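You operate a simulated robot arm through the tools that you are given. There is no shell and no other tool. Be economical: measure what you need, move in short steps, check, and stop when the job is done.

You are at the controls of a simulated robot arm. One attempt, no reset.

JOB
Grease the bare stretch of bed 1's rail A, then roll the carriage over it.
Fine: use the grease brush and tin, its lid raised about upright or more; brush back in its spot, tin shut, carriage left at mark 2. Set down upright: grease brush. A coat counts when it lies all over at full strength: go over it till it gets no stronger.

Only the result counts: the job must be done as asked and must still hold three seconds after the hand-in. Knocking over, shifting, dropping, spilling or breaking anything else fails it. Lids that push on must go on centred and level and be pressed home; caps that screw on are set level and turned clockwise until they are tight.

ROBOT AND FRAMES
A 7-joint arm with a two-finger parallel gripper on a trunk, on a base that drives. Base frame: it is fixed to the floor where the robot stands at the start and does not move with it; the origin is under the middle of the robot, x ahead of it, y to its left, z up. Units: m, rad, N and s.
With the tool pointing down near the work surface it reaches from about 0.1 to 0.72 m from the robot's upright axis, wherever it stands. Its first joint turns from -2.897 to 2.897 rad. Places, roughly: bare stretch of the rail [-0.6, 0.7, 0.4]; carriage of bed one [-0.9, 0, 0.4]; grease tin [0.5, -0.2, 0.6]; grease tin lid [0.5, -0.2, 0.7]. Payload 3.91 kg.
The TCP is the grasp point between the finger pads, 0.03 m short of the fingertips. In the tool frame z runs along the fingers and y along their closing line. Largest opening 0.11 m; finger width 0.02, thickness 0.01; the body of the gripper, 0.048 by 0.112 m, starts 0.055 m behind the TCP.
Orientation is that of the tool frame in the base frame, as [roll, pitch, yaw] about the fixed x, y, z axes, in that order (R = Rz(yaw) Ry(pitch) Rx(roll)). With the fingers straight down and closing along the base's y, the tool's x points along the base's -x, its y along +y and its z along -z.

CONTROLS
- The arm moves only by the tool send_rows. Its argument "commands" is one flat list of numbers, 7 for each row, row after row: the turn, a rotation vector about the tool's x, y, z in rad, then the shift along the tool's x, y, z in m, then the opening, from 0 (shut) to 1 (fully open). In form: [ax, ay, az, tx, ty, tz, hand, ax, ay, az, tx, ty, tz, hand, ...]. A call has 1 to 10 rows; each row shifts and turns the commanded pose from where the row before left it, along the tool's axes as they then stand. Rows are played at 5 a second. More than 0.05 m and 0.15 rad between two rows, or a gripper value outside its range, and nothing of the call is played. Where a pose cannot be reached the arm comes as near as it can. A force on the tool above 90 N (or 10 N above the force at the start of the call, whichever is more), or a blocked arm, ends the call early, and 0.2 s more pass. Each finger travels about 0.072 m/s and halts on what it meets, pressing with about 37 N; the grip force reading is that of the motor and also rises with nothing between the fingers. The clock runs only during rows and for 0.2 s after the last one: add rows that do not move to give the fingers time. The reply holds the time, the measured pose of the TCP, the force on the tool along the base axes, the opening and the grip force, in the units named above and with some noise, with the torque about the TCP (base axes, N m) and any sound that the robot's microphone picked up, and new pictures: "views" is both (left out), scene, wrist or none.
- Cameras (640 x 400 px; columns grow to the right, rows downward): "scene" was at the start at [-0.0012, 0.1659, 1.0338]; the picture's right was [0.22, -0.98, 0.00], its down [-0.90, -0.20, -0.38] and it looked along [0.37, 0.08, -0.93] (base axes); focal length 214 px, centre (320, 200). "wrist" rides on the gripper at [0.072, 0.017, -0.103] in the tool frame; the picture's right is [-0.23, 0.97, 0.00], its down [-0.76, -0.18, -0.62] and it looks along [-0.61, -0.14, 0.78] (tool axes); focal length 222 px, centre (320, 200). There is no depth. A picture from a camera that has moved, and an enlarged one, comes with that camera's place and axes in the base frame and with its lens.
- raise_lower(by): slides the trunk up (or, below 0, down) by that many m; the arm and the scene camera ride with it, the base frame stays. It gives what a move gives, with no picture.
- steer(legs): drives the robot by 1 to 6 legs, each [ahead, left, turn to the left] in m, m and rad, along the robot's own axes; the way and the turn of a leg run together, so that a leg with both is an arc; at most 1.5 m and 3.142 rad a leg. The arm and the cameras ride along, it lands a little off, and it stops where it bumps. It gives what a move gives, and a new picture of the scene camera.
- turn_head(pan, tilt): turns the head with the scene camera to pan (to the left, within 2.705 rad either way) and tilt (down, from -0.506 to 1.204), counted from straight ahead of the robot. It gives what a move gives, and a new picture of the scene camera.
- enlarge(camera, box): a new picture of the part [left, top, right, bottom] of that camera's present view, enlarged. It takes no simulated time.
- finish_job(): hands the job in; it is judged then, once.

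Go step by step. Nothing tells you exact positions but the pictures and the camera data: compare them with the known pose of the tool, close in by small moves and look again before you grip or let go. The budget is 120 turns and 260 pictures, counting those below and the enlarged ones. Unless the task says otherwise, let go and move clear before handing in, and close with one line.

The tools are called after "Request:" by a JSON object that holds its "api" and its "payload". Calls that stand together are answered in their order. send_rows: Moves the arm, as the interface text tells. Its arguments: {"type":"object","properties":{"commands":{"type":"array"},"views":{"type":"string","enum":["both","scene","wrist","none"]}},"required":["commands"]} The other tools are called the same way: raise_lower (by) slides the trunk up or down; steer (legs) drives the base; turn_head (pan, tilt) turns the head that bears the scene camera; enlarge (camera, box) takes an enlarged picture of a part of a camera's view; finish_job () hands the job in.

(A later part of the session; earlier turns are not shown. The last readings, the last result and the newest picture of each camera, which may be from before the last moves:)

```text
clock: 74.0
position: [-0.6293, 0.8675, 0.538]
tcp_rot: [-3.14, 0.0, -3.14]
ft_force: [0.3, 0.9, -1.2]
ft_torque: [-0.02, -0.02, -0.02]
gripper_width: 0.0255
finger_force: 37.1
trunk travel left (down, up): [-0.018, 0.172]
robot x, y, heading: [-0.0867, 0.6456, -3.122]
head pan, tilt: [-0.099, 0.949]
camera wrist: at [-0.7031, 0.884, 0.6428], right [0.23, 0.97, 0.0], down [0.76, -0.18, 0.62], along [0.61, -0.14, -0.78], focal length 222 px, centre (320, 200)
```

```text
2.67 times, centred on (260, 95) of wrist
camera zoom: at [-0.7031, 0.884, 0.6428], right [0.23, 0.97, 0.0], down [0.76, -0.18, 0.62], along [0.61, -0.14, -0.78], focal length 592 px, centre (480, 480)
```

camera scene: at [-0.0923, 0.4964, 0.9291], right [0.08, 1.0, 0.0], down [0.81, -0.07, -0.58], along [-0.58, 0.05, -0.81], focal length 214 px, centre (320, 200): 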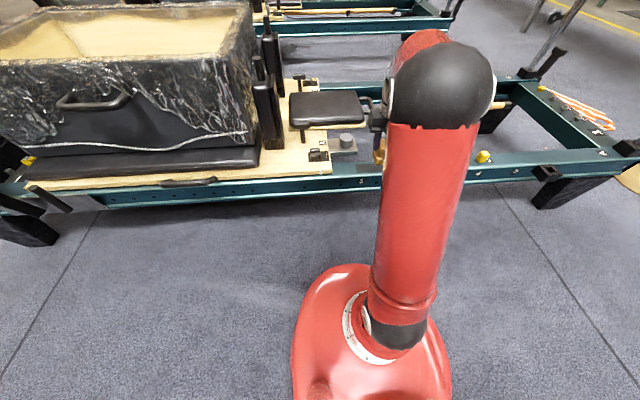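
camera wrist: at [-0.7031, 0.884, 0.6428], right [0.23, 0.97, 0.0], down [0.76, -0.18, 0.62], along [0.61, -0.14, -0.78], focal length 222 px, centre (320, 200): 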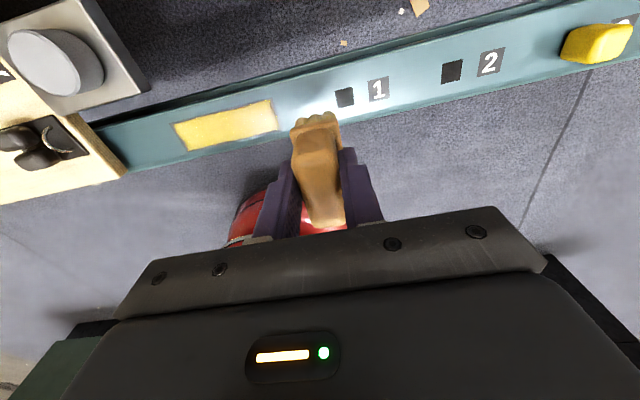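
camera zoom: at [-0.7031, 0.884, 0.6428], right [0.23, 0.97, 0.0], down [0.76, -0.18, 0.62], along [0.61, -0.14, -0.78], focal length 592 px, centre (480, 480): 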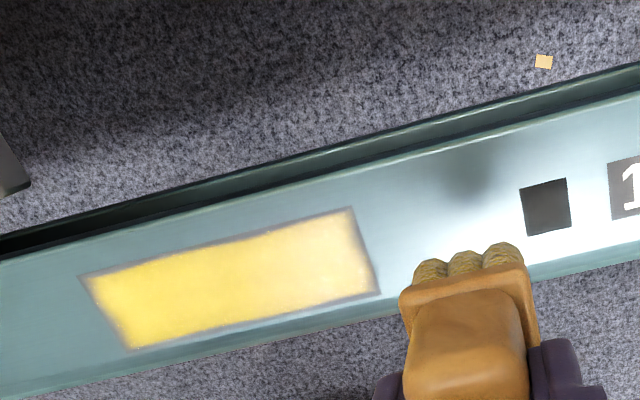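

The coat covers the whole patch evenly apart from the soft border. I do another pair of passes and compare the strength from the same viewpoint.

Request:
{"api": "send_rows", "payload": {"commands": [0, 0, 0, 0, -0.02, 0.04, 0, 0, 0, 0, 0, -0.02, 0.04, 0, 0, 0, 0, 0, 0, 0.0295, 0, 0, 0, 0, 0, -0.028, 0, 0, 0, 0, 0, 0, -0.028, 0, 0, 0, 0, 0, 0, -0.028, 0, 0, 0, 0, 0, 0, -0.028, 0, 0, 0, 0, 0, 0, -0.028, 0, 0, 0, 0, 0, 0, -0.026, 0, 0], "views": "none"}}

Request:
{"api": "send_rows", "payload": {"commands": [0, 0, 0, -0.004, 0.014, 0, 0, 0, 0, 0, 0, 0.028, 0, 0, 0, 0, 0, 0, 0.028, 0, 0, 0, 0, 0, 0, 0.028, 0, 0, 0, 0, 0, 0, 0.028, 0, 0, 0, 0, 0, 0.004, 0.028, 0, 0, 0, 0, 0, 0, 0.012, -0.03, 0, 0, 0, 0, 0, 0.02, -0.04, 0, 0, 0, 0, 0, 0.02, -0.04, 0, 0, 0, 0, 0, 0, 0, 0], "views": "wrist"}}

Request:
{"api": "enlarge", "payload": {"camera": "wrist", "box": [140, 20, 380, 170]}}

```text
clock: 76.0
position: [-0.6288, 0.6614, 0.4321]
tcp_rot: [-3.141, 0.0, 3.141]
ft_force: [-0.7, -0.3, -0.1]
ft_torque: [0.0, 0.0, 0.01]
gripper_width: 0.0253
finger_force: 37.7
trunk travel left (down, up): [-0.018, 0.172]
robot x, y, heading: [-0.0865, 0.644, -3.127]
head pan, tilt: [-0.099, 0.949]
```

```text
clock: 78.2
position: [-0.629, 0.8703, 0.5414]
tcp_rot: [3.141, 0.001, 3.141]
ft_force: [-0.5, -0.2, -0.4]
ft_torque: [0.0, 0.04, 0.01]
gripper_width: 0.0255
finger_force: 36.9
trunk travel left (down, up): [-0.018, 0.172]
robot x, y, heading: [-0.0867, 0.644, -3.122]
head pan, tilt: [-0.099, 0.949]
camera wrist: at [-0.7015, 0.8861, 0.6444], right [0.23, 0.97, 0.0], down [0.76, -0.18, 0.62], along [0.61, -0.14, -0.78], focal length 222 px, centre (320, 200)
```

wrist: 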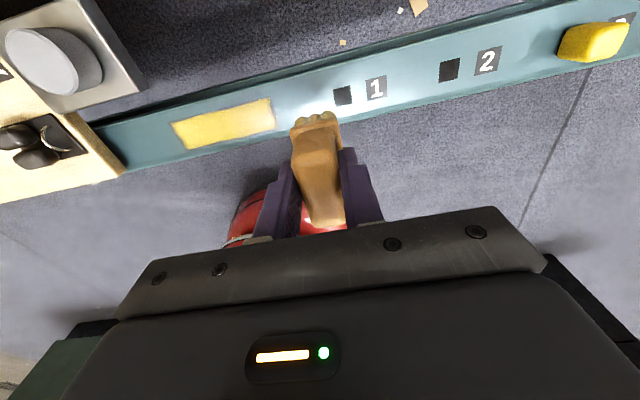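

```text
2.67 times, centred on (260, 95) of wrist
camera zoom: at [-0.7015, 0.8861, 0.6444], right [0.23, 0.97, 0.0], down [0.76, -0.18, 0.62], along [0.61, -0.14, -0.78], focal length 592 px, centre (480, 480)
```

zoom: 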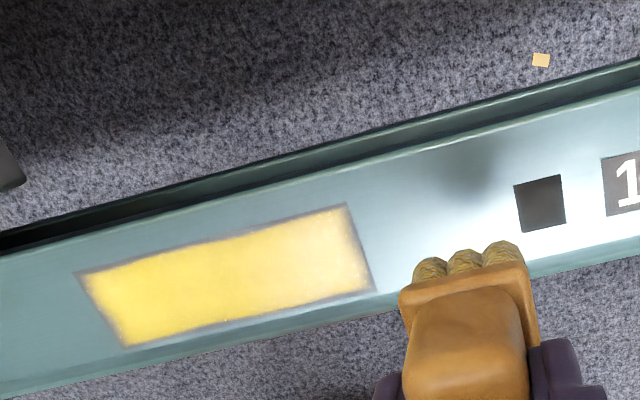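

That pass hardly touched, so I repeat it slightly lower.

Request:
{"api": "send_rows", "payload": {"commands": [0, 0, 0, 0, -0.02, 0.04, 0, 0, 0, 0, 0, -0.02, 0.04, 0, 0, 0, 0, 0, 0, 0.0325, 0, 0, 0, 0, 0, -0.028, 0, 0, 0, 0, 0, 0, -0.028, 0, 0, 0, 0, 0, 0, -0.028, 0, 0, 0, 0, 0, 0, -0.028, 0, 0, 0, 0, 0, 0, -0.028, 0, 0, 0, 0, 0, 0, -0.026, 0, 0], "views": "none"}}

Request:
{"api": "send_rows", "payload": {"commands": [0, 0, 0, -0.004, 0.014, 0, 0, 0, 0, 0, 0, 0.028, 0, 0, 0, 0, 0, 0, 0.028, 0, 0, 0, 0, 0, 0, 0.028, 0, 0, 0, 0, 0, 0, 0.028, 0, 0, 0, 0, 0, 0.004, 0.028, 0, 0, 0, 0, 0, 0, 0.012, 0, 0], "views": "none"}}

Request:
{"api": "send_rows", "payload": {"commands": [0, 0, 0, 0, 0, -0.03, 0, 0, 0, 0, 0, 0.02, -0.04, 0, 0, 0, 0, 0, 0.02, -0.04, 0, 0, 0, 0, 0, 0, 0, 0], "views": "wrist"}}

Request:
{"api": "enlarge", "payload": {"camera": "wrist", "box": [140, 20, 380, 170]}}

```text
clock: 80.2
position: [-0.6284, 0.6611, 0.4289]
tcp_rot: [-3.141, -0.002, -3.139]
ft_force: [-0.4, 8.1, 19.0]
ft_torque: [0.3, -0.11, 0.11]
gripper_width: 0.0255
finger_force: 37.0
trunk travel left (down, up): [-0.018, 0.172]
robot x, y, heading: [-0.0883, 0.6468, -3.13]
head pan, tilt: [-0.099, 0.949]
```

```text
clock: 81.8
position: [-0.6287, 0.8287, 0.4285]
tcp_rot: [-3.141, -0.002, -3.139]
ft_force: [-0.4, -12.9, 32.3]
ft_torque: [-0.48, -0.22, -0.07]
gripper_width: 0.0255
finger_force: 36.8
trunk travel left (down, up): [-0.018, 0.172]
robot x, y, heading: [-0.0859, 0.645, -3.126]
head pan, tilt: [-0.099, 0.949]
```

```text
clock: 82.8
position: [-0.6303, 0.8671, 0.5388]
tcp_rot: [-3.141, 0.0, 3.14]
ft_force: [-0.3, 0.0, -0.8]
ft_torque: [-0.02, -0.01, 0.01]
gripper_width: 0.0253
finger_force: 37.3
trunk travel left (down, up): [-0.018, 0.172]
robot x, y, heading: [-0.0862, 0.6415, -3.124]
head pan, tilt: [-0.099, 0.949]
camera wrist: at [-0.7024, 0.8838, 0.6415], right [0.23, 0.97, 0.0], down [0.76, -0.18, 0.62], along [0.61, -0.14, -0.78], focal length 222 px, centre (320, 200)
```

wrist: 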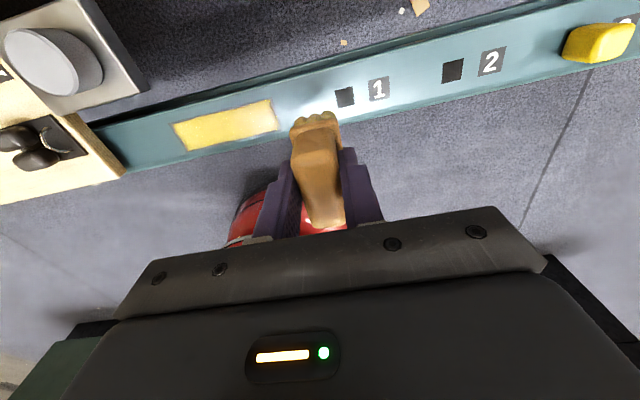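

```text
2.67 times, centred on (260, 95) of wrist
camera zoom: at [-0.7024, 0.8838, 0.6415], right [0.23, 0.97, 0.0], down [0.76, -0.18, 0.62], along [0.61, -0.14, -0.78], focal length 592 px, centre (480, 480)
```

zoom: 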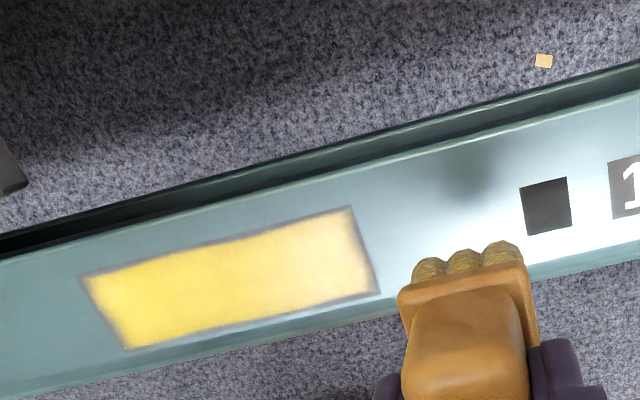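

It became a little stronger; one more set with edge lanes, to check saturation.

Request:
{"api": "send_rows", "payload": {"commands": [0, 0, 0, 0.008, -0.02, 0.04, 0, 0, 0, 0, 0, -0.02, 0.04, 0, 0, 0, 0, 0, 0, 0.03, 0, 0, 0, 0, 0, -0.028, 0, 0, 0, 0, 0, 0, -0.028, 0, 0, 0, 0, 0, 0, -0.028, 0, 0, 0, 0, 0, 0, -0.028, 0, 0, 0, 0, 0, 0, -0.028, 0, 0, 0, 0, 0, 0, -0.028, 0, 0], "views": "none"}}

Request:
{"api": "send_rows", "payload": {"commands": [0, 0, 0, -0.016, 0, 0, 0, 0, 0, 0, 0, 0.028, 0, 0, 0, 0, 0, 0, 0.028, 0, 0, 0, 0, 0, 0, 0.028, 0, 0, 0, 0, 0, 0, 0.028, 0, 0, 0, 0, 0, 0, 0.028, 0, 0, 0, 0, 0, 0, 0.03, 0, 0], "views": "none"}}

Request:
{"api": "send_rows", "payload": {"commands": [0, 0, 0, 0.008, -0.028, 0, 0, 0, 0, 0, 0, -0.028, 0, 0, 0, 0, 0, 0, -0.028, 0, 0, 0, 0, 0, 0, -0.028, 0, 0, 0, 0, 0, 0, -0.028, 0, 0, 0, 0, 0, 0, -0.03, 0, 0, 0, 0, 0, 0, 0, 0, 0], "views": "none"}}

Request:
{"api": "send_rows", "payload": {"commands": [0, 0, 0, 0, 0.028, 0, 0, 0, 0, 0, 0, 0.028, 0, 0, 0, 0, 0, 0, 0.028, 0, 0, 0, 0, 0, 0, 0.028, 0, 0, 0, 0, 0, 0, 0.028, 0, 0, 0, 0, 0, 0, 0.03, 0, 0, 0, 0, 0, 0, 0, -0.03, 0, 0, 0, 0, 0, 0.02, -0.04, 0, 0, 0, 0, 0, 0.02, -0.04, 0, 0, 0, 0, 0, 0, 0, 0], "views": "wrist"}}

Request:
{"api": "enlarge", "payload": {"camera": "wrist", "box": [140, 20, 380, 170]}}

```text
clock: 84.8
position: [-0.6347, 0.6602, 0.429]
tcp_rot: [3.14, -0.004, 3.14]
ft_force: [-0.3, 10.5, 26.5]
ft_torque: [0.4, -0.4, 0.13]
gripper_width: 0.0254
finger_force: 37.0
trunk travel left (down, up): [-0.018, 0.172]
robot x, y, heading: [-0.0836, 0.6456, -3.127]
head pan, tilt: [-0.099, 0.949]
```

```text
clock: 86.3
position: [-0.6202, 0.8285, 0.4278]
tcp_rot: [-3.141, 0.001, -3.141]
ft_force: [1.1, -7.9, 21.0]
ft_torque: [-0.23, 0.04, -0.02]
gripper_width: 0.0253
finger_force: 36.9
trunk travel left (down, up): [-0.018, 0.172]
robot x, y, heading: [-0.0873, 0.6454, -3.126]
head pan, tilt: [-0.099, 0.949]
```

```text
clock: 88.0
position: [-0.6291, 0.6589, 0.4262]
tcp_rot: [-3.14, 0.003, -3.141]
ft_force: [0.3, -0.5, 0.2]
ft_torque: [0.01, 0.01, -0.01]
gripper_width: 0.0254
finger_force: 37.3
trunk travel left (down, up): [-0.018, 0.172]
robot x, y, heading: [-0.0861, 0.644, -3.128]
head pan, tilt: [-0.099, 0.949]
```

```text
clock: 90.2
position: [-0.627, 0.8721, 0.5343]
tcp_rot: [-3.141, 0.003, -3.141]
ft_force: [-0.1, -0.3, -1.8]
ft_torque: [0.02, 0.02, 0.03]
gripper_width: 0.0256
finger_force: 37.3
trunk travel left (down, up): [-0.018, 0.172]
robot x, y, heading: [-0.0846, 0.6423, -3.126]
head pan, tilt: [-0.099, 0.949]
camera wrist: at [-0.7007, 0.888, 0.6385], right [0.23, 0.97, 0.0], down [0.76, -0.18, 0.62], along [0.61, -0.14, -0.78], focal length 222 px, centre (320, 200)
```

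wrist: 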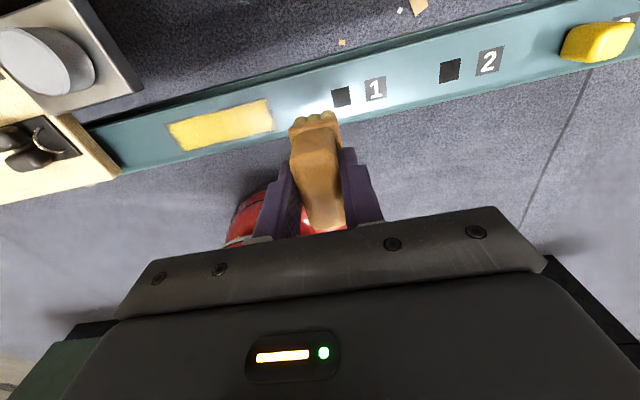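

```text
2.67 times, centred on (260, 95) of wrist
camera zoom: at [-0.7007, 0.888, 0.6385], right [0.23, 0.97, 0.0], down [0.76, -0.18, 0.62], along [0.61, -0.14, -0.78], focal length 592 px, centre (480, 480)
```

zoom: 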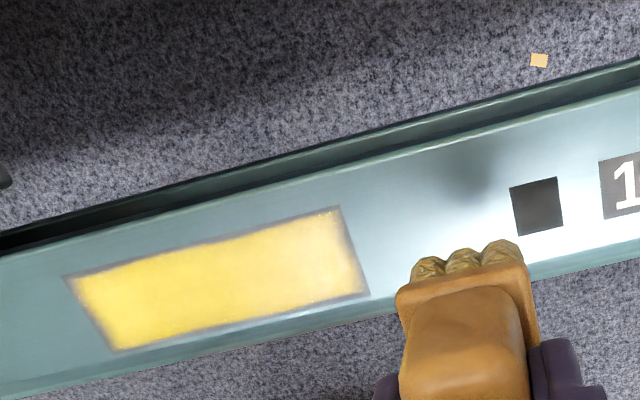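

Request:
{"api": "enlarge", "payload": {"camera": "scene", "box": [320, 140, 416, 200]}}

Request:
{"api": "enlarge", "payload": {"camera": "wrist", "box": [150, 70, 310, 170]}}

```text
6.67 times, centred on (368, 170) of scene
camera zoom: at [-0.0923, 0.4964, 0.9291], right [0.08, 1.0, 0.0], down [0.81, -0.07, -0.58], along [-0.58, 0.05, -0.81], focal length 1430 px, centre (0, 400)
```

zoom: 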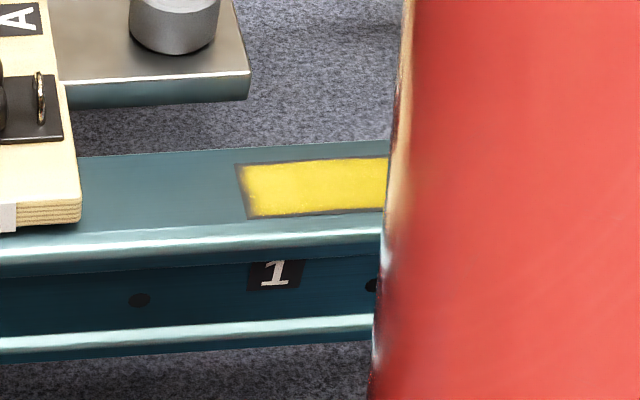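

```text
4.00 times, centred on (230, 120) of wrist
camera zoom: at [-0.7007, 0.888, 0.6385], right [0.23, 0.97, 0.0], down [0.76, -0.18, 0.62], along [0.61, -0.14, -0.78], focal length 888 px, centre (680, 520)
```

zoom: 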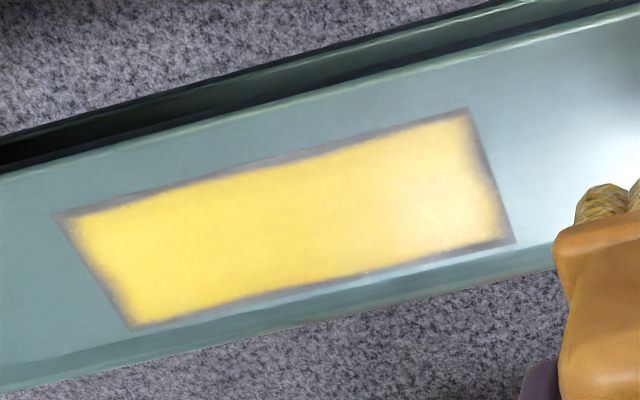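

I do one last firm pair to confirm it's saturated.

Request:
{"api": "send_rows", "payload": {"commands": [0, 0, 0, 0.006, -0.02, 0.04, 0, 0, 0, 0, 0, -0.02, 0.04, 0, 0, 0, 0, 0, 0, 0.0285, 0, 0, 0, 0, 0, 0, 0.002, 0, 0, 0, 0, 0, 0, 0, 0], "views": "none"}}

```text
clock: 91.3
position: [-0.6329, 0.8282, 0.4275]
tcp_rot: [3.141, -0.002, -3.14]
ft_force: [3.2, -3.8, 17.7]
ft_torque: [-0.15, -0.52, 0.0]
gripper_width: 0.0253
finger_force: 37.7
trunk travel left (down, up): [-0.018, 0.172]
robot x, y, heading: [-0.0842, 0.6457, -3.132]
head pan, tilt: [-0.099, 0.949]
```

Request:
{"api": "send_rows", "payload": {"commands": [0, 0, 0, 0, -0.028, 0, 0, 0, 0, 0, 0, -0.028, 0, 0, 0, 0, 0, 0, -0.028, 0, 0, 0, 0, 0, 0, -0.028, 0, 0, 0, 0, 0, 0, -0.028, 0, 0, 0, 0, 0, 0, -0.028, 0, 0, 0, 0, 0, -0.012, 0, 0.001, 0], "views": "none"}}

Request:
{"api": "send_rows", "payload": {"commands": [0, 0, 0, 0, 0.028, 0, 0, 0, 0, 0, 0, 0.028, 0, 0, 0, 0, 0, 0, 0.028, 0, 0, 0, 0, 0, 0, 0.028, 0, 0, 0, 0, 0, 0, 0.028, 0, 0, 0, 0, 0, 0, 0.028, 0, 0, 0, 0, 0, 0.006, 0, 0, 0], "views": "none"}}

Request:
{"api": "send_rows", "payload": {"commands": [0, 0, 0, 0, 0, -0.03, 0, 0, 0, 0, 0, 0.02, -0.04, 0, 0, 0, 0, 0, 0.02, -0.04, 0, 0, 0, 0, 0, 0, 0, 0], "views": "none"}}

Request:
{"api": "enlarge", "payload": {"camera": "wrist", "box": [150, 70, 310, 170]}}

Request:
{"api": "enlarge", "payload": {"camera": "wrist", "box": [200, 80, 440, 230]}}

```text
clock: 93.0
position: [-0.6239, 0.6585, 0.4261]
tcp_rot: [-3.138, -0.005, -3.139]
ft_force: [-11.9, -3.0, 25.4]
ft_torque: [-0.08, 0.18, -0.01]
gripper_width: 0.0252
finger_force: 36.3
trunk travel left (down, up): [-0.018, 0.172]
robot x, y, heading: [-0.0848, 0.6436, -3.125]
head pan, tilt: [-0.099, 0.949]
```

```text
clock: 94.5
position: [-0.6276, 0.8335, 0.4279]
tcp_rot: [3.141, 0.001, 3.136]
ft_force: [8.4, 0.5, 14.7]
ft_torque: [0.06, -0.11, -0.03]
gripper_width: 0.0252
finger_force: 37.1
trunk travel left (down, up): [-0.018, 0.172]
robot x, y, heading: [-0.0866, 0.6432, -3.129]
head pan, tilt: [-0.099, 0.949]
```

```text
clock: 95.5
position: [-0.6273, 0.8691, 0.5329]
tcp_rot: [-3.141, 0.002, -3.141]
ft_force: [0.9, -0.6, 0.0]
ft_torque: [-0.03, 0.02, 0.03]
gripper_width: 0.0255
finger_force: 36.7
trunk travel left (down, up): [-0.018, 0.172]
robot x, y, heading: [-0.089, 0.6442, -3.126]
head pan, tilt: [-0.099, 0.949]
```

```text
4.00 times, centred on (230, 120) of wrist
camera zoom: at [-0.6996, 0.8862, 0.6379], right [0.23, 0.97, 0.0], down [0.76, -0.18, 0.62], along [0.61, -0.14, -0.78], focal length 888 px, centre (680, 520)
```

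zoom: 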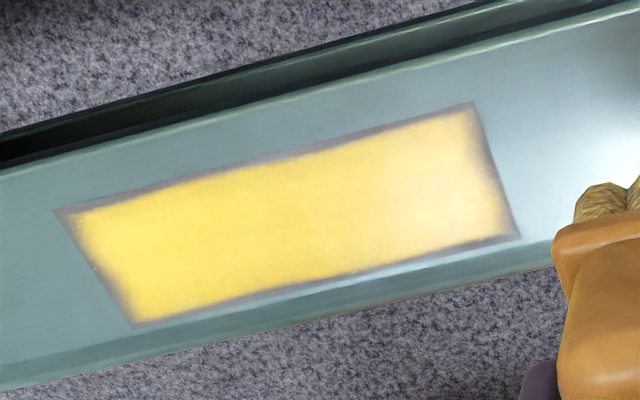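

```text
2.67 times, centred on (320, 155) of wrist
camera zoom: at [-0.6996, 0.8862, 0.6379], right [0.23, 0.97, 0.0], down [0.76, -0.18, 0.62], along [0.61, -0.14, -0.78], focal length 592 px, centre (320, 320)
```

zoom: 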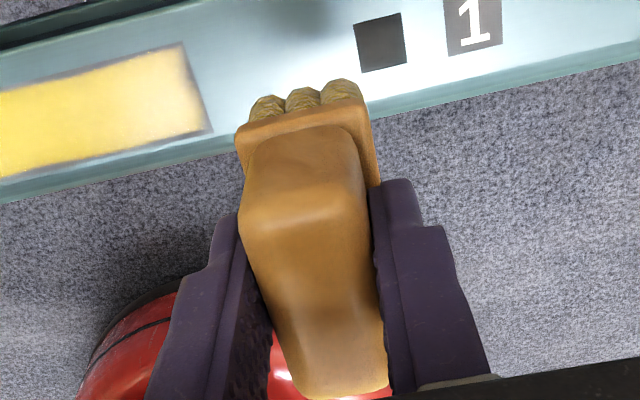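

Saturated and even. Back to the table: retract, raise trunk, turn the tool back, and drive.

Request:
{"api": "send_rows", "payload": {"commands": [0, 0, 0, 0, -0.02, -0.045, 0, 0, 0, 0, -0.02, -0.025, -0.03, 0, 0, 0, 0, -0.036, -0.03, 0, 0, 0, 0, 0, -0.036, -0.03, 0, 0, 0, 0, 0, -0.036, -0.02, 0, 0], "views": "none"}}

Request:
{"api": "raise_lower", "payload": {"by": 0.12}}

Request:
{"api": "send_rows", "payload": {"commands": [0, 0, -0.15, 0, 0, -0.01, 0, 0, 0, -0.15, 0, 0, -0.01, 0, 0, 0, -0.15, 0, 0, -0.01, 0, 0, 0, -0.15, 0, 0, -0.01, 0, 0, 0, -0.15, 0, 0, -0.01, 0, 0, 0, -0.15, 0, 0, -0.01, 0, 0, 0, -0.15, 0, 0, -0.01, 0, 0, 0, -0.15, 0, 0, -0.01, 0, 0, 0, -0.15, 0, 0, -0.01, 0, 0, 0, -0.15, 0, 0, -0.01, 0], "views": "none"}}

Request:
{"api": "send_rows", "payload": {"commands": [0, 0, -0.074, 0, 0, 0, 0, 0, 0, 0, 0, 0, 0, 0], "views": "none"}}

Request:
{"api": "steer", "payload": {"legs": [[0, 0.645, 0]]}}

```text
clock: 96.8
position: [-0.5015, 0.7437, 0.6093]
tcp_rot: [-3.141, 0.001, 3.141]
ft_force: [-0.4, -0.9, -0.8]
ft_torque: [0.0, 0.04, 0.02]
gripper_width: 0.0255
finger_force: 37.1
trunk travel left (down, up): [-0.018, 0.172]
robot x, y, heading: [-0.0867, 0.6438, -3.124]
head pan, tilt: [-0.099, 0.949]
```

```text
clock: 98.2
position: [-0.5012, 0.7437, 0.7299]
tcp_rot: [-3.141, -0.001, 3.141]
ft_force: [0.7, -0.6, 0.1]
ft_torque: [0.01, -0.01, 0.0]
gripper_width: 0.0254
finger_force: 37.2
trunk travel left (down, up): [-0.138, 0.052]
robot x, y, heading: [-0.0855, 0.6408, -3.123]
head pan, tilt: [-0.099, 0.949]
```

```text
clock: 100.5
position: [-0.5008, 0.7429, 0.829]
tcp_rot: [3.141, -0.001, -1.639]
ft_force: [0.2, -0.8, -0.8]
ft_torque: [-0.02, -0.01, 0.0]
gripper_width: 0.0252
finger_force: 36.5
trunk travel left (down, up): [-0.138, 0.052]
robot x, y, heading: [-0.0833, 0.644, -3.128]
head pan, tilt: [-0.099, 0.949]
```

```text
clock: 101.0
position: [-0.5012, 0.7427, 0.8287]
tcp_rot: [3.141, 0.0, -1.568]
ft_force: [0.2, -0.9, -1.4]
ft_torque: [0.0, -0.01, 0.0]
gripper_width: 0.0252
finger_force: 36.9
trunk travel left (down, up): [-0.138, 0.052]
robot x, y, heading: [-0.0843, 0.647, -3.127]
head pan, tilt: [-0.099, 0.949]
```

```text
clock: 104.6
position: [-0.4924, 0.1016, 0.8291]
tcp_rot: [3.141, -0.001, -1.577]
ft_force: [0.1, -0.3, 0.9]
ft_torque: [-0.01, -0.01, -0.03]
gripper_width: 0.0252
finger_force: 37.2
trunk travel left (down, up): [-0.138, 0.052]
robot x, y, heading: [-0.0801, -0.0019, -3.128]
head pan, tilt: [-0.099, 0.949]
camera scene: at [-0.0857, -0.1485, 1.0491], right [0.09, 1.0, 0.0], down [0.81, -0.07, -0.58], along [-0.58, 0.05, -0.81], focal length 214 px, centre (320, 200)
```

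scene: 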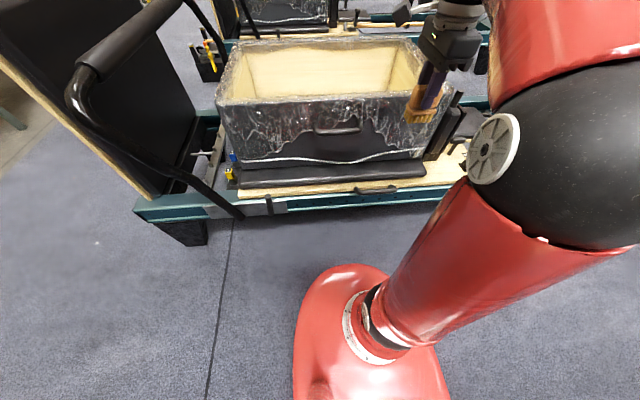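

Request:
{"api": "send_rows", "payload": {"commands": [0, 0, 0, 0, 0, -0.04, 0, 0, 0, 0, 0, 0, -0.02, 0], "views": "none"}}

Request:
{"api": "steer", "payload": {"legs": [[0, 0, -1.578], [0, 0, -1.578], [0.08, 0, 0]]}}

Request:
{"api": "turn_head", "payload": {"pan": -0.5, "tilt": 1.0}}

Request:
{"api": "send_rows", "payload": {"commands": [0, 0, 0, 0, 0, 0, 0]}}

```text
clock: 105.2
position: [-0.4927, 0.1006, 0.8896]
tcp_rot: [-3.141, 0.0, -1.578]
ft_force: [0.1, -0.4, -1.5]
ft_torque: [-0.01, 0.0, 0.01]
gripper_width: 0.0254
finger_force: 36.5
trunk travel left (down, up): [-0.138, 0.052]
robot x, y, heading: [-0.0763, -0.0057, -3.128]
head pan, tilt: [-0.099, 0.949]
```

```text
clock: 114.0
position: [0.4169, -0.1247, 0.8898]
tcp_rot: [3.14, -0.001, 1.521]
ft_force: [-0.7, 0.9, -1.3]
ft_torque: [0.02, -0.01, -0.02]
gripper_width: 0.0258
finger_force: 37.1
trunk travel left (down, up): [-0.138, 0.052]
robot x, y, heading: [0.0052, -0.0056, -0.032]
head pan, tilt: [-0.099, 0.949]
camera scene: at [0.0263, 0.1412, 1.0491], right [-0.13, -0.99, 0.0], down [-0.81, 0.11, -0.58], along [0.58, -0.08, -0.81], focal length 214 px, centre (320, 200)
```

scene: 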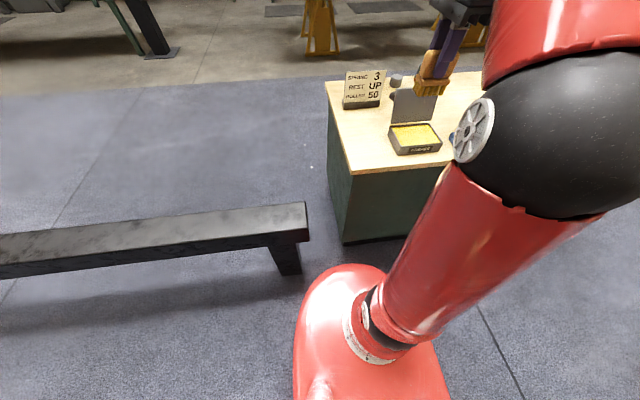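

```text
clock: 114.9
position: [0.4157, -0.1248, 0.8892]
tcp_rot: [3.141, 0.0, 1.522]
ft_force: [0.4, 0.3, -0.8]
ft_torque: [0.01, 0.01, 0.03]
gripper_width: 0.0254
finger_force: 37.2
trunk travel left (down, up): [-0.138, 0.052]
robot x, y, heading: [0.0059, -0.0024, -0.032]
head pan, tilt: [-0.499, 1.0]
camera scene: at [0.0142, 0.1156, 1.0455], right [-0.51, -0.86, 0.0], down [-0.72, 0.43, -0.54], along [0.47, -0.28, -0.84], focal length 214 px, centre (320, 200)
```

scene: 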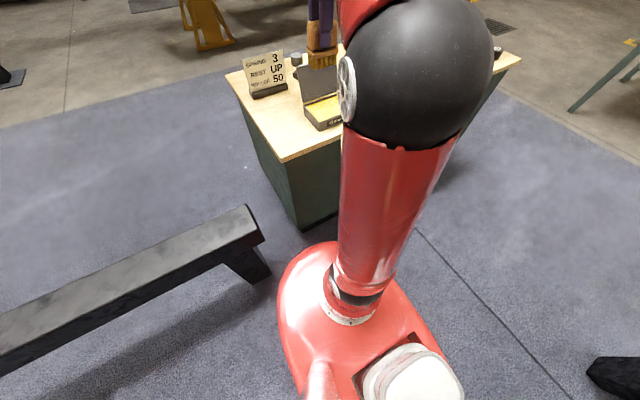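

```text
clock: 115.3
position: [0.4168, -0.1243, 0.8911]
tcp_rot: [3.142, 0.0, 1.522]
ft_force: [0.0, -0.2, -0.3]
ft_torque: [-0.01, -0.01, 0.03]
gripper_width: 0.0253
finger_force: 36.7
trunk travel left (down, up): [-0.138, 0.052]
robot x, y, heading: [0.0037, 0.0007, -0.034]
head pan, tilt: [-0.499, 1.0]
camera scene: at [0.0142, 0.1155, 1.0455], right [-0.51, -0.86, 0.0], down [-0.72, 0.43, -0.54], along [0.46, -0.28, -0.84], focal length 214 px, centre (320, 200)
camera wrist: at [0.4362, -0.0527, 0.9932], right [0.96, -0.27, 0.0], down [-0.21, -0.75, 0.62], along [-0.17, -0.6, -0.78], focal length 222 px, centre (320, 200)
```

scene: 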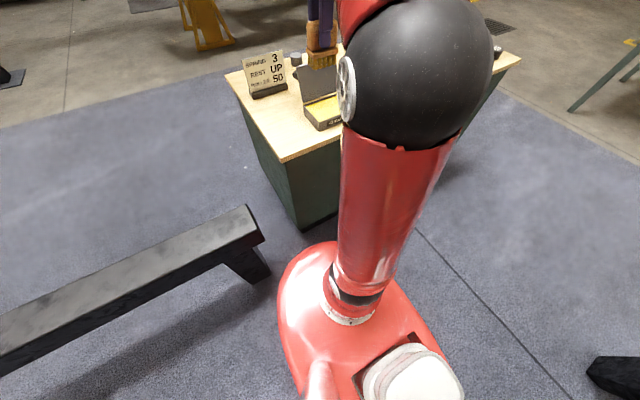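
wrist: 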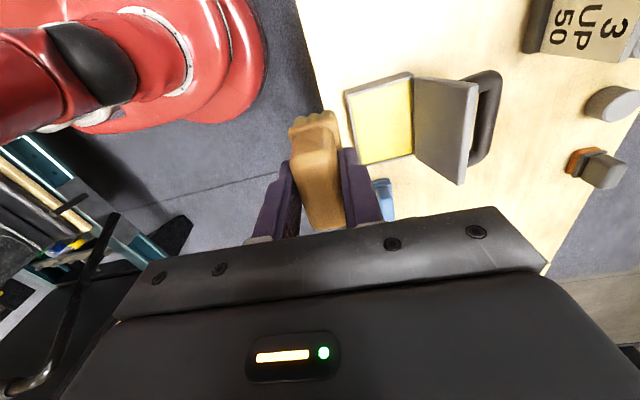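

Request:
{"api": "send_rows", "payload": {"commands": [0, 0, -0.049, 0, 0, 0, 0, 0, 0, 0, 0.032, 0.033, 0.01, 0, 0, 0, 0, 0.031, 0.0327, 0.01, 0, 0, 0, 0, 0, 0, 0.04, 0, 0, 0, 0, 0, 0, 0.04, 0, 0, 0, 0, 0, 0, 0.04, 0, 0, 0, 0, 0, 0, 0, 0]}}

Request:
{"api": "enlarge", "payload": {"camera": "wrist", "box": [200, 50, 440, 200]}}

Request:
{"api": "enlarge", "payload": {"camera": "scene", "box": [240, 50, 360, 125]}}

```text
clock: 116.9
position: [0.4846, -0.061, 0.7496]
tcp_rot: [-3.141, 0.001, 1.571]
ft_force: [-0.7, 0.5, -1.2]
ft_torque: [-0.01, 0.0, 0.02]
gripper_width: 0.0252
finger_force: 37.1
trunk travel left (down, up): [-0.138, 0.052]
robot x, y, heading: [0.0049, -0.0052, -0.035]
head pan, tilt: [-0.499, 1.0]
camera scene: at [0.0142, 0.1156, 1.0455], right [-0.51, -0.86, 0.0], down [-0.72, 0.43, -0.54], along [0.46, -0.28, -0.84], focal length 214 px, centre (320, 200)
camera wrist: at [0.501, 0.0115, 0.8532], right [0.97, -0.23, 0.0], down [-0.18, -0.76, 0.62], along [-0.14, -0.61, -0.78], focal length 222 px, centre (320, 200)
```

scene: 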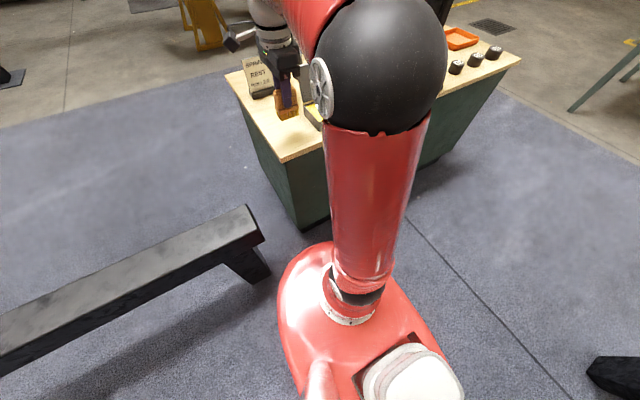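
wrist: 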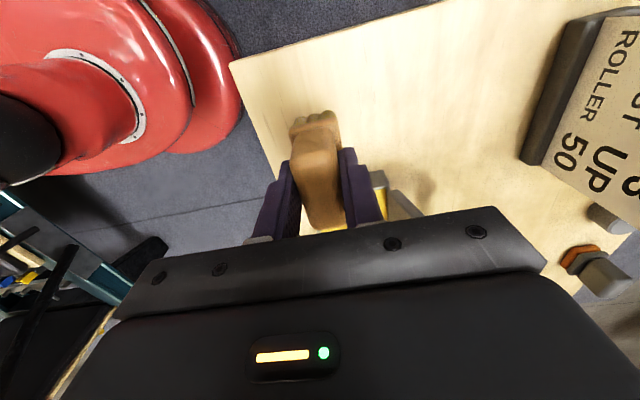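

```text
2.67 times, centred on (320, 125) of wrist
camera zoom: at [0.501, 0.0115, 0.8532], right [0.97, -0.23, 0.0], down [-0.18, -0.76, 0.62], along [-0.14, -0.61, -0.78], focal length 592 px, centre (320, 400)
```

zoom: 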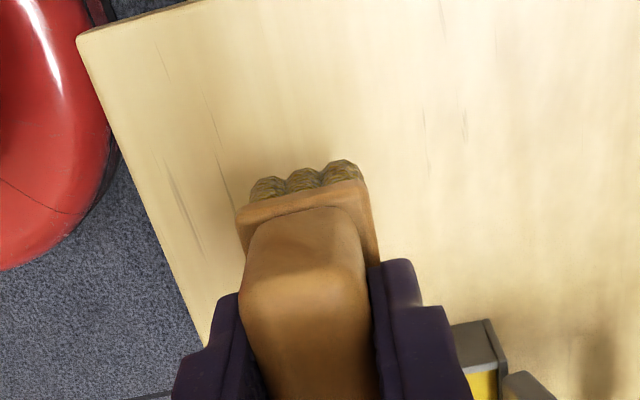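

```text
5.33 times, centred on (300, 88) of scene
camera zoom: at [0.0142, 0.1156, 1.0455], right [-0.51, -0.86, 0.0], down [-0.72, 0.43, -0.54], along [0.46, -0.28, -0.84], focal length 1144 px, centre (427, 800)
```

zoom: 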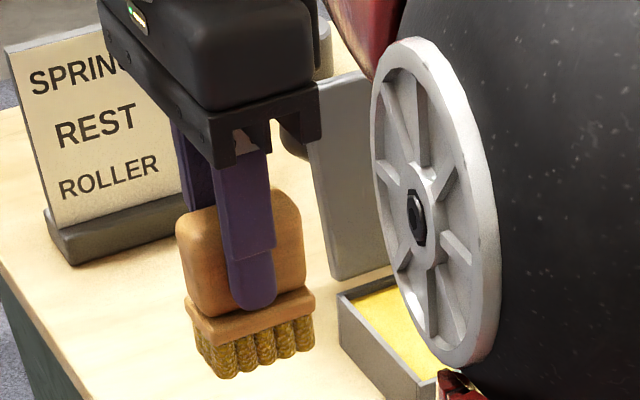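

Request:
{"api": "send_rows", "payload": {"commands": [0, 0, 0, 0, -0.0015, 0.035, 0, 0, 0, 0, 0, 0, 0.018, 0, 0, 0, 0, 0, 0, 0.004, 0, 0, 0, 0, 0, 0, 0.003, 0, 0, 0, 0, 0, 0, 0, 0], "views": "wrist"}}

```text
clock: 118.1
position: [0.4814, -0.0605, 0.6898]
tcp_rot: [3.14, 0.0, 1.571]
ft_force: [0.0, 0.7, -0.5]
ft_torque: [0.06, 0.0, -0.02]
gripper_width: 0.0254
finger_force: 37.0
trunk travel left (down, up): [-0.138, 0.052]
robot x, y, heading: [0.0053, -0.0028, -0.035]
head pan, tilt: [-0.499, 1.0]
camera wrist: at [0.4971, 0.0121, 0.793], right [0.97, -0.23, 0.0], down [-0.18, -0.76, 0.62], along [-0.14, -0.61, -0.78], focal length 222 px, centre (320, 200)
```

wrist: 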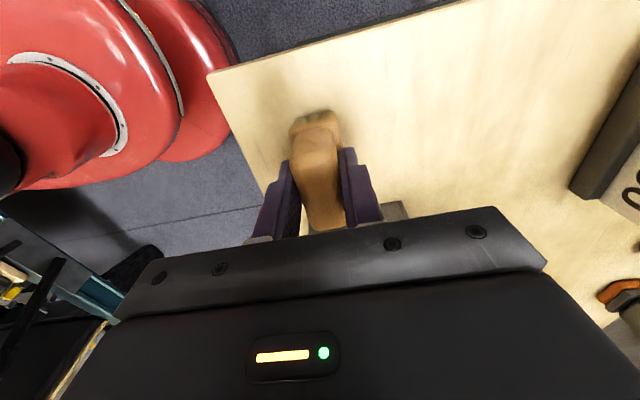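

Request:
{"api": "send_rows", "payload": {"commands": [0, 0, 0, 0, 0.001, 0.0015, 0, 0, 0, 0, 0, 0, 0.0015, 0, 0, 0, 0, 0, 0, 0, 0], "views": "none"}}

```text
clock: 118.9
position: [0.4809, -0.0609, 0.6865]
tcp_rot: [-3.141, -0.001, 1.572]
ft_force: [0.1, -0.7, 0.1]
ft_torque: [0.03, -0.02, 0.02]
gripper_width: 0.0254
finger_force: 36.7
trunk travel left (down, up): [-0.138, 0.052]
robot x, y, heading: [0.0048, -0.0049, -0.034]
head pan, tilt: [-0.499, 1.0]
```

Request:
{"api": "send_rows", "payload": {"commands": [0, 0, 0, 0, 0.001, 0.0015, 0, 0, 0, 0, 0, 0, 0.0015, 0, 0, 0, 0, 0, 0, 0, 0], "views": "none"}}

Request:
{"api": "enlarge", "payload": {"camera": "scene", "box": [240, 50, 360, 125]}}

```text
clock: 119.7
position: [0.4807, -0.0606, 0.6877]
tcp_rot: [3.137, 0.0, 1.573]
ft_force: [-0.8, -0.5, 33.0]
ft_torque: [-0.02, 0.18, 0.0]
gripper_width: 0.0257
finger_force: 37.0
trunk travel left (down, up): [-0.138, 0.052]
robot x, y, heading: [0.0037, -0.005, -0.036]
head pan, tilt: [-0.499, 1.0]
```

```text
5.33 times, centred on (300, 88) of scene
camera zoom: at [0.0127, 0.1156, 1.0459], right [-0.51, -0.86, 0.0], down [-0.72, 0.43, -0.54], along [0.47, -0.28, -0.84], focal length 1144 px, centre (427, 800)
```

zoom: 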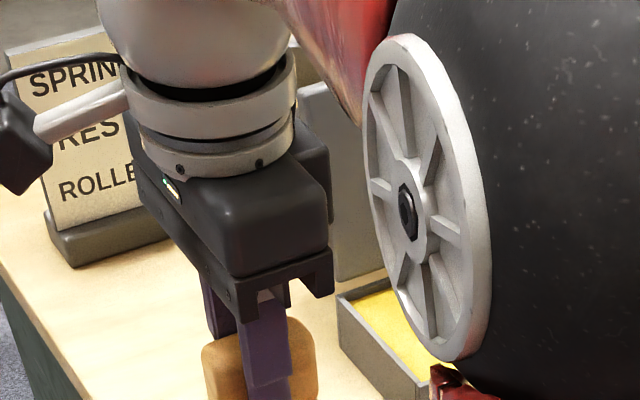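

Brush is down on its spot. Ease off, release, and rise.

Request:
{"api": "send_rows", "payload": {"commands": [0, 0, 0, 0, 0.001, -0.002, 0, 0, 0, 0, 0, 0, 0, 0.28, 0, 0, 0, 0, 0, 0, 0.4, 0, 0, 0, 0, 0, 0, 0.4, 0, 0, 0, 0, 0, -0.03, 0.4, 0, 0, 0, 0, 0, -0.045, 0.4, 0, 0, 0, 0, 0, -0.045, 0.4, 0, 0, 0, 0, 0, 0, 0.4]}}

Request:
{"api": "enlarge", "payload": {"camera": "wrist", "box": [200, 0, 440, 150]}}

Request:
{"api": "enlarge", "payload": {"camera": "scene", "box": [240, 50, 360, 125]}}

```text
clock: 121.5
position: [0.4836, -0.061, 0.8056]
tcp_rot: [-3.141, 0.001, 1.57]
ft_force: [0.3, -0.5, 0.2]
ft_torque: [0.01, -0.01, 0.0]
gripper_width: 0.044
finger_force: 0.0
trunk travel left (down, up): [-0.138, 0.052]
robot x, y, heading: [0.004, -0.0049, -0.035]
head pan, tilt: [-0.499, 1.0]
camera scene: at [0.0142, 0.1156, 1.0455], right [-0.51, -0.86, 0.0], down [-0.72, 0.43, -0.54], along [0.46, -0.28, -0.84], focal length 214 px, centre (320, 200)
camera wrist: at [0.5, 0.0113, 0.9091], right [0.97, -0.23, 0.0], down [-0.18, -0.76, 0.62], along [-0.14, -0.61, -0.78], focal length 222 px, centre (320, 200)
```

scene: 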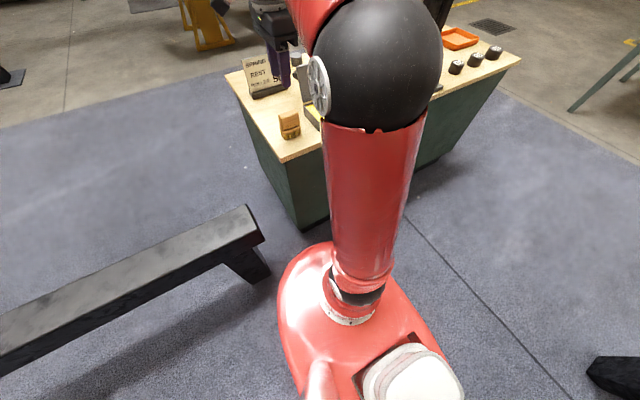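
wrist: 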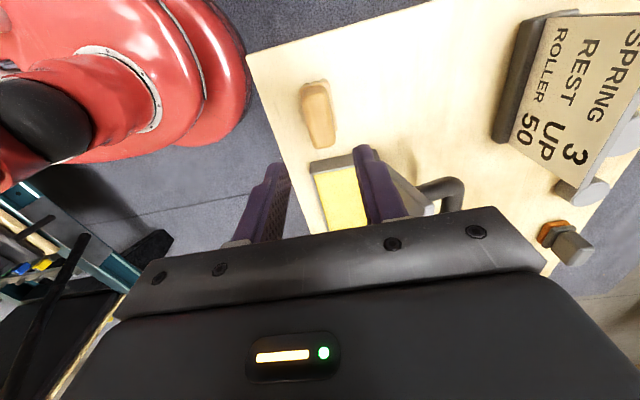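

```text
2.67 times, centred on (320, 75) of wrist
camera zoom: at [0.5, 0.0113, 0.9091], right [0.97, -0.23, 0.0], down [-0.18, -0.76, 0.62], along [-0.14, -0.61, -0.78], focal length 592 px, centre (320, 533)
```

zoom: 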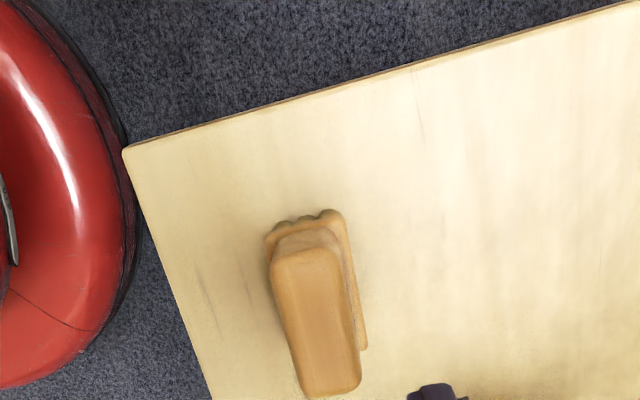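

```text
5.33 times, centred on (300, 88) of scene
camera zoom: at [0.0142, 0.1156, 1.0455], right [-0.51, -0.86, 0.0], down [-0.72, 0.43, -0.54], along [0.46, -0.28, -0.84], focal length 1144 px, centre (427, 800)
```

zoom: 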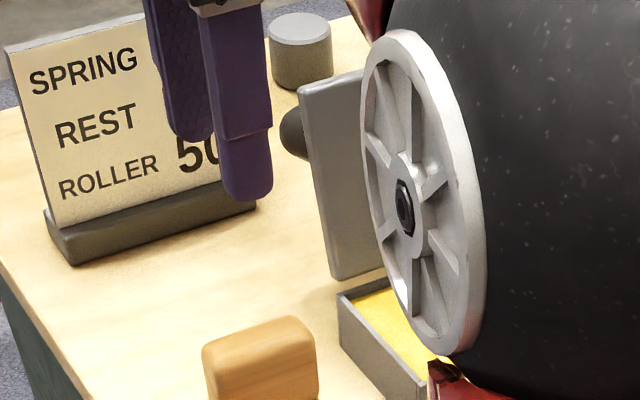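

Brush stands upright on its spot (within ~3 mm). Next, go over the raised lid's bar to close the tin.

Request:
{"api": "send_rows", "payload": {"commands": [0, 0, 0, -0.046, 0, 0, 0.3, 0, 0, 0, -0.046, 0, 0, 0.3, 0, 0, 0, -0.045, 0, 0, 0.3, 0, 0, 0, 0, 0.042, -0.002, 0.3, 0, 0, 0, 0, 0.042, -0.002, 0.3, 0, 0, 0, 0, 0.042, 0.004, 0.3, 0, 0, 0, 0, 0, 0, 0.3], "views": "wrist"}}

Request:
{"api": "enlarge", "payload": {"camera": "wrist", "box": [160, 60, 400, 210]}}

```text
clock: 123.1
position: [0.6094, -0.1979, 0.8035]
tcp_rot: [-3.14, -0.001, 1.571]
ft_force: [-0.1, 0.0, 0.0]
ft_torque: [0.02, 0.03, -0.01]
gripper_width: 0.0333
finger_force: 0.0
trunk travel left (down, up): [-0.138, 0.052]
robot x, y, heading: [0.0041, -0.0063, -0.039]
head pan, tilt: [-0.499, 1.0]
camera wrist: at [0.627, -0.1263, 0.9074], right [0.97, -0.23, 0.0], down [-0.18, -0.76, 0.62], along [-0.14, -0.61, -0.78], focal length 222 px, centre (320, 200)
```

wrist: 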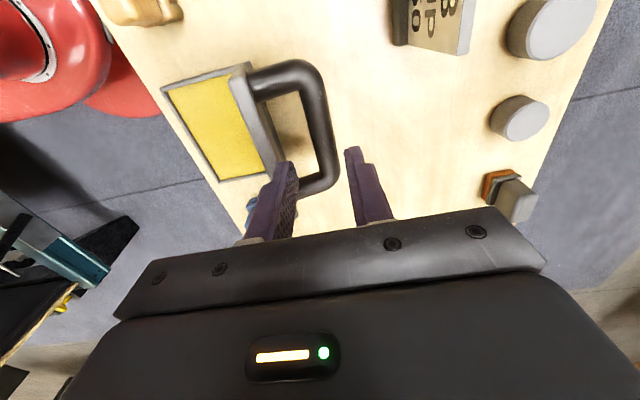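

```text
2.67 times, centred on (280, 135) of wrist
camera zoom: at [0.627, -0.1263, 0.9074], right [0.97, -0.23, 0.0], down [-0.18, -0.76, 0.62], along [-0.14, -0.61, -0.78], focal length 592 px, centre (427, 373)
```

zoom: 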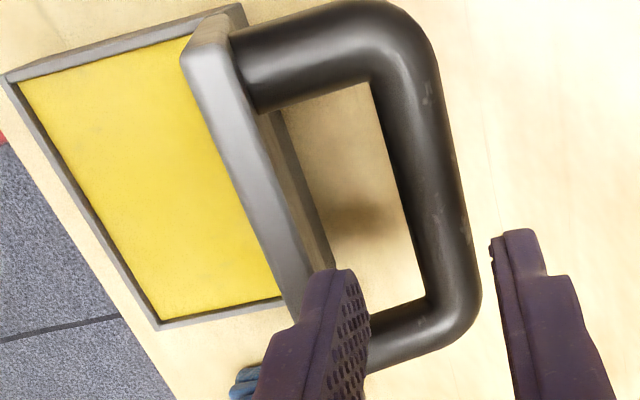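

Request:
{"api": "send_rows", "payload": {"commands": [0, 0, 0, 0, 0, 0.035, 0.3, 0, 0, 0, 0, 0, 0.035, 0.3, 0, 0, 0, 0, 0, 0.022, 0.3, 0, 0, 0, 0, 0, 0, 0.3], "views": "wrist"}}

Request:
{"api": "enlarge", "payload": {"camera": "wrist", "box": [160, 60, 400, 210]}}

```text
clock: 124.1
position: [0.6087, -0.1972, 0.7124]
tcp_rot: [3.141, 0.002, 1.57]
ft_force: [-0.2, 0.5, -0.3]
ft_torque: [-0.02, 0.02, 0.02]
gripper_width: 0.033
finger_force: 0.1
trunk travel left (down, up): [-0.138, 0.052]
robot x, y, heading: [0.0062, -0.001, -0.036]
head pan, tilt: [-0.499, 1.0]
camera wrist: at [0.6237, -0.1257, 0.8153], right [0.97, -0.23, 0.0], down [-0.18, -0.76, 0.62], along [-0.14, -0.61, -0.78], focal length 222 px, centre (320, 200)
```

wrist: 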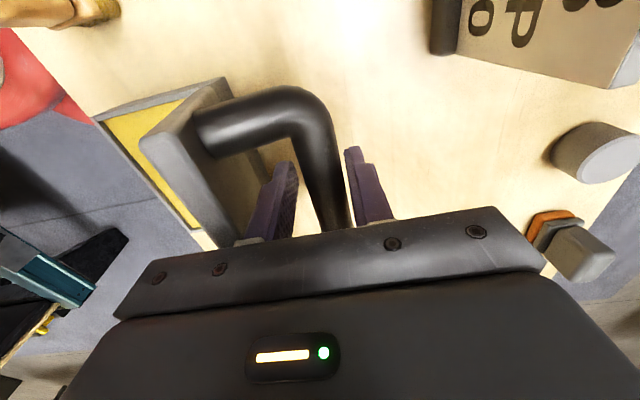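

```text
2.67 times, centred on (280, 135) of wrist
camera zoom: at [0.6237, -0.1257, 0.8153], right [0.97, -0.23, 0.0], down [-0.18, -0.76, 0.62], along [-0.14, -0.61, -0.78], focal length 592 px, centre (427, 373)
```

zoom: 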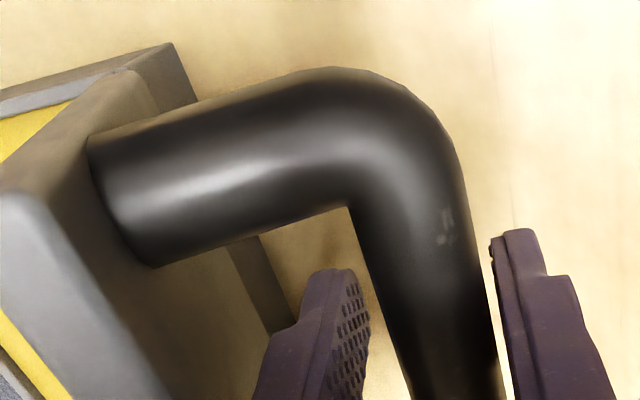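

Request:
{"api": "send_rows", "payload": {"commands": [0, 0, 0, 0, 0.003, 0, 0.3, 0, 0, 0, 0, 0, 0, 0.15, 0, 0, 0, 0, 0, 0, 0, 0, 0, 0, 0, 0, 0, 0, 0, 0, 0, 0, 0, 0, 0], "views": "none"}}

```text
clock: 125.3
position: [0.61, -0.1981, 0.7126]
tcp_rot: [-3.139, -0.001, 1.57]
ft_force: [-9.2, 3.5, -3.1]
ft_torque: [0.19, 0.05, -0.59]
gripper_width: 0.0214
finger_force: 45.1
trunk travel left (down, up): [-0.138, 0.052]
robot x, y, heading: [0.0055, -0.0075, -0.035]
head pan, tilt: [-0.499, 1.0]
```

Request:
{"api": "send_rows", "payload": {"commands": [0, 0, 0, 0, -0.005, -0.006, 0, 0, 0, 0, 0, -0.0056, -0.0056, 0, 0, 0, 0, 0, -0.0062, -0.005, 0, 0, 0, 0, 0, -0.0066, -0.0043, 0, 0, 0, 0, 0, -0.007, -0.0037, 0, 0, 0, 0, 0, 0, 0, 0], "views": "wrist"}}

```text
clock: 126.7
position: [0.5817, -0.198, 0.7376]
tcp_rot: [3.139, 0.001, 1.574]
ft_force: [7.2, -2.3, 5.8]
ft_torque: [0.19, -0.26, -0.79]
gripper_width: 0.0214
finger_force: 45.6
trunk travel left (down, up): [-0.138, 0.052]
robot x, y, heading: [0.0065, -0.0025, -0.034]
head pan, tilt: [-0.499, 1.0]
camera wrist: at [0.5985, -0.1253, 0.8415], right [0.97, -0.23, 0.0], down [-0.18, -0.76, 0.62], along [-0.14, -0.61, -0.78], focal length 222 px, centre (320, 200)
```

wrist: 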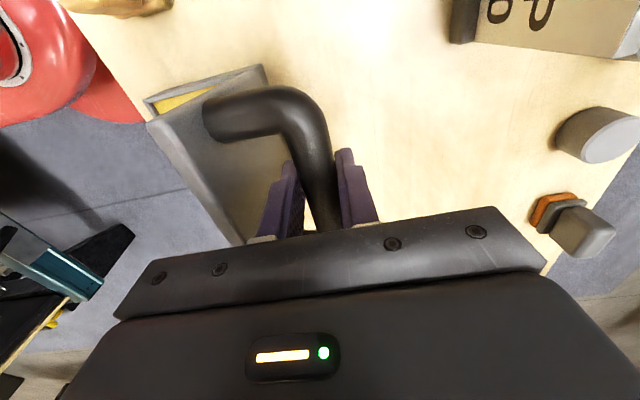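

Request:
{"api": "send_rows", "payload": {"commands": [0, 0, 0, 0, -0.0075, -0.002, 0, 0, 0, 0, 0, -0.0077, -0.0018, 0, 0, 0, 0, 0, -0.0077, -0.0012, 0, 0, 0, 0, 0, -0.0078, -0.0004, 0, 0, 0, 0, 0, -0.008, 0.0003, 0, 0, 0, 0, 0, -0.0078, 0.0011, 0, 0, 0, 0, 0, -0.0075, 0.0018, 0, 0, 0, 0, 0, 0, 0, 0], "views": "wrist"}}

```text
clock: 128.5
position: [0.5259, -0.1974, 0.7383]
tcp_rot: [-3.141, -0.001, 1.573]
ft_force: [2.1, -2.0, 1.5]
ft_torque: [0.23, -0.21, -0.32]
gripper_width: 0.0215
finger_force: 44.7
trunk travel left (down, up): [-0.138, 0.052]
robot x, y, heading: [0.003, -0.0022, -0.038]
head pan, tilt: [-0.499, 1.0]
camera wrist: at [0.5429, -0.1253, 0.843], right [0.97, -0.23, 0.0], down [-0.18, -0.76, 0.62], along [-0.14, -0.61, -0.78], focal length 222 px, centre (320, 200)
```

wrist: 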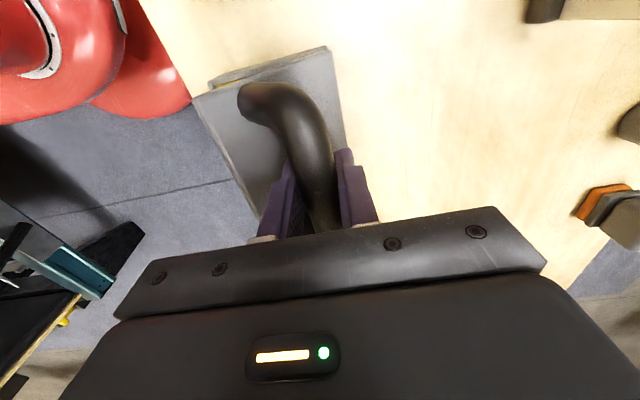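

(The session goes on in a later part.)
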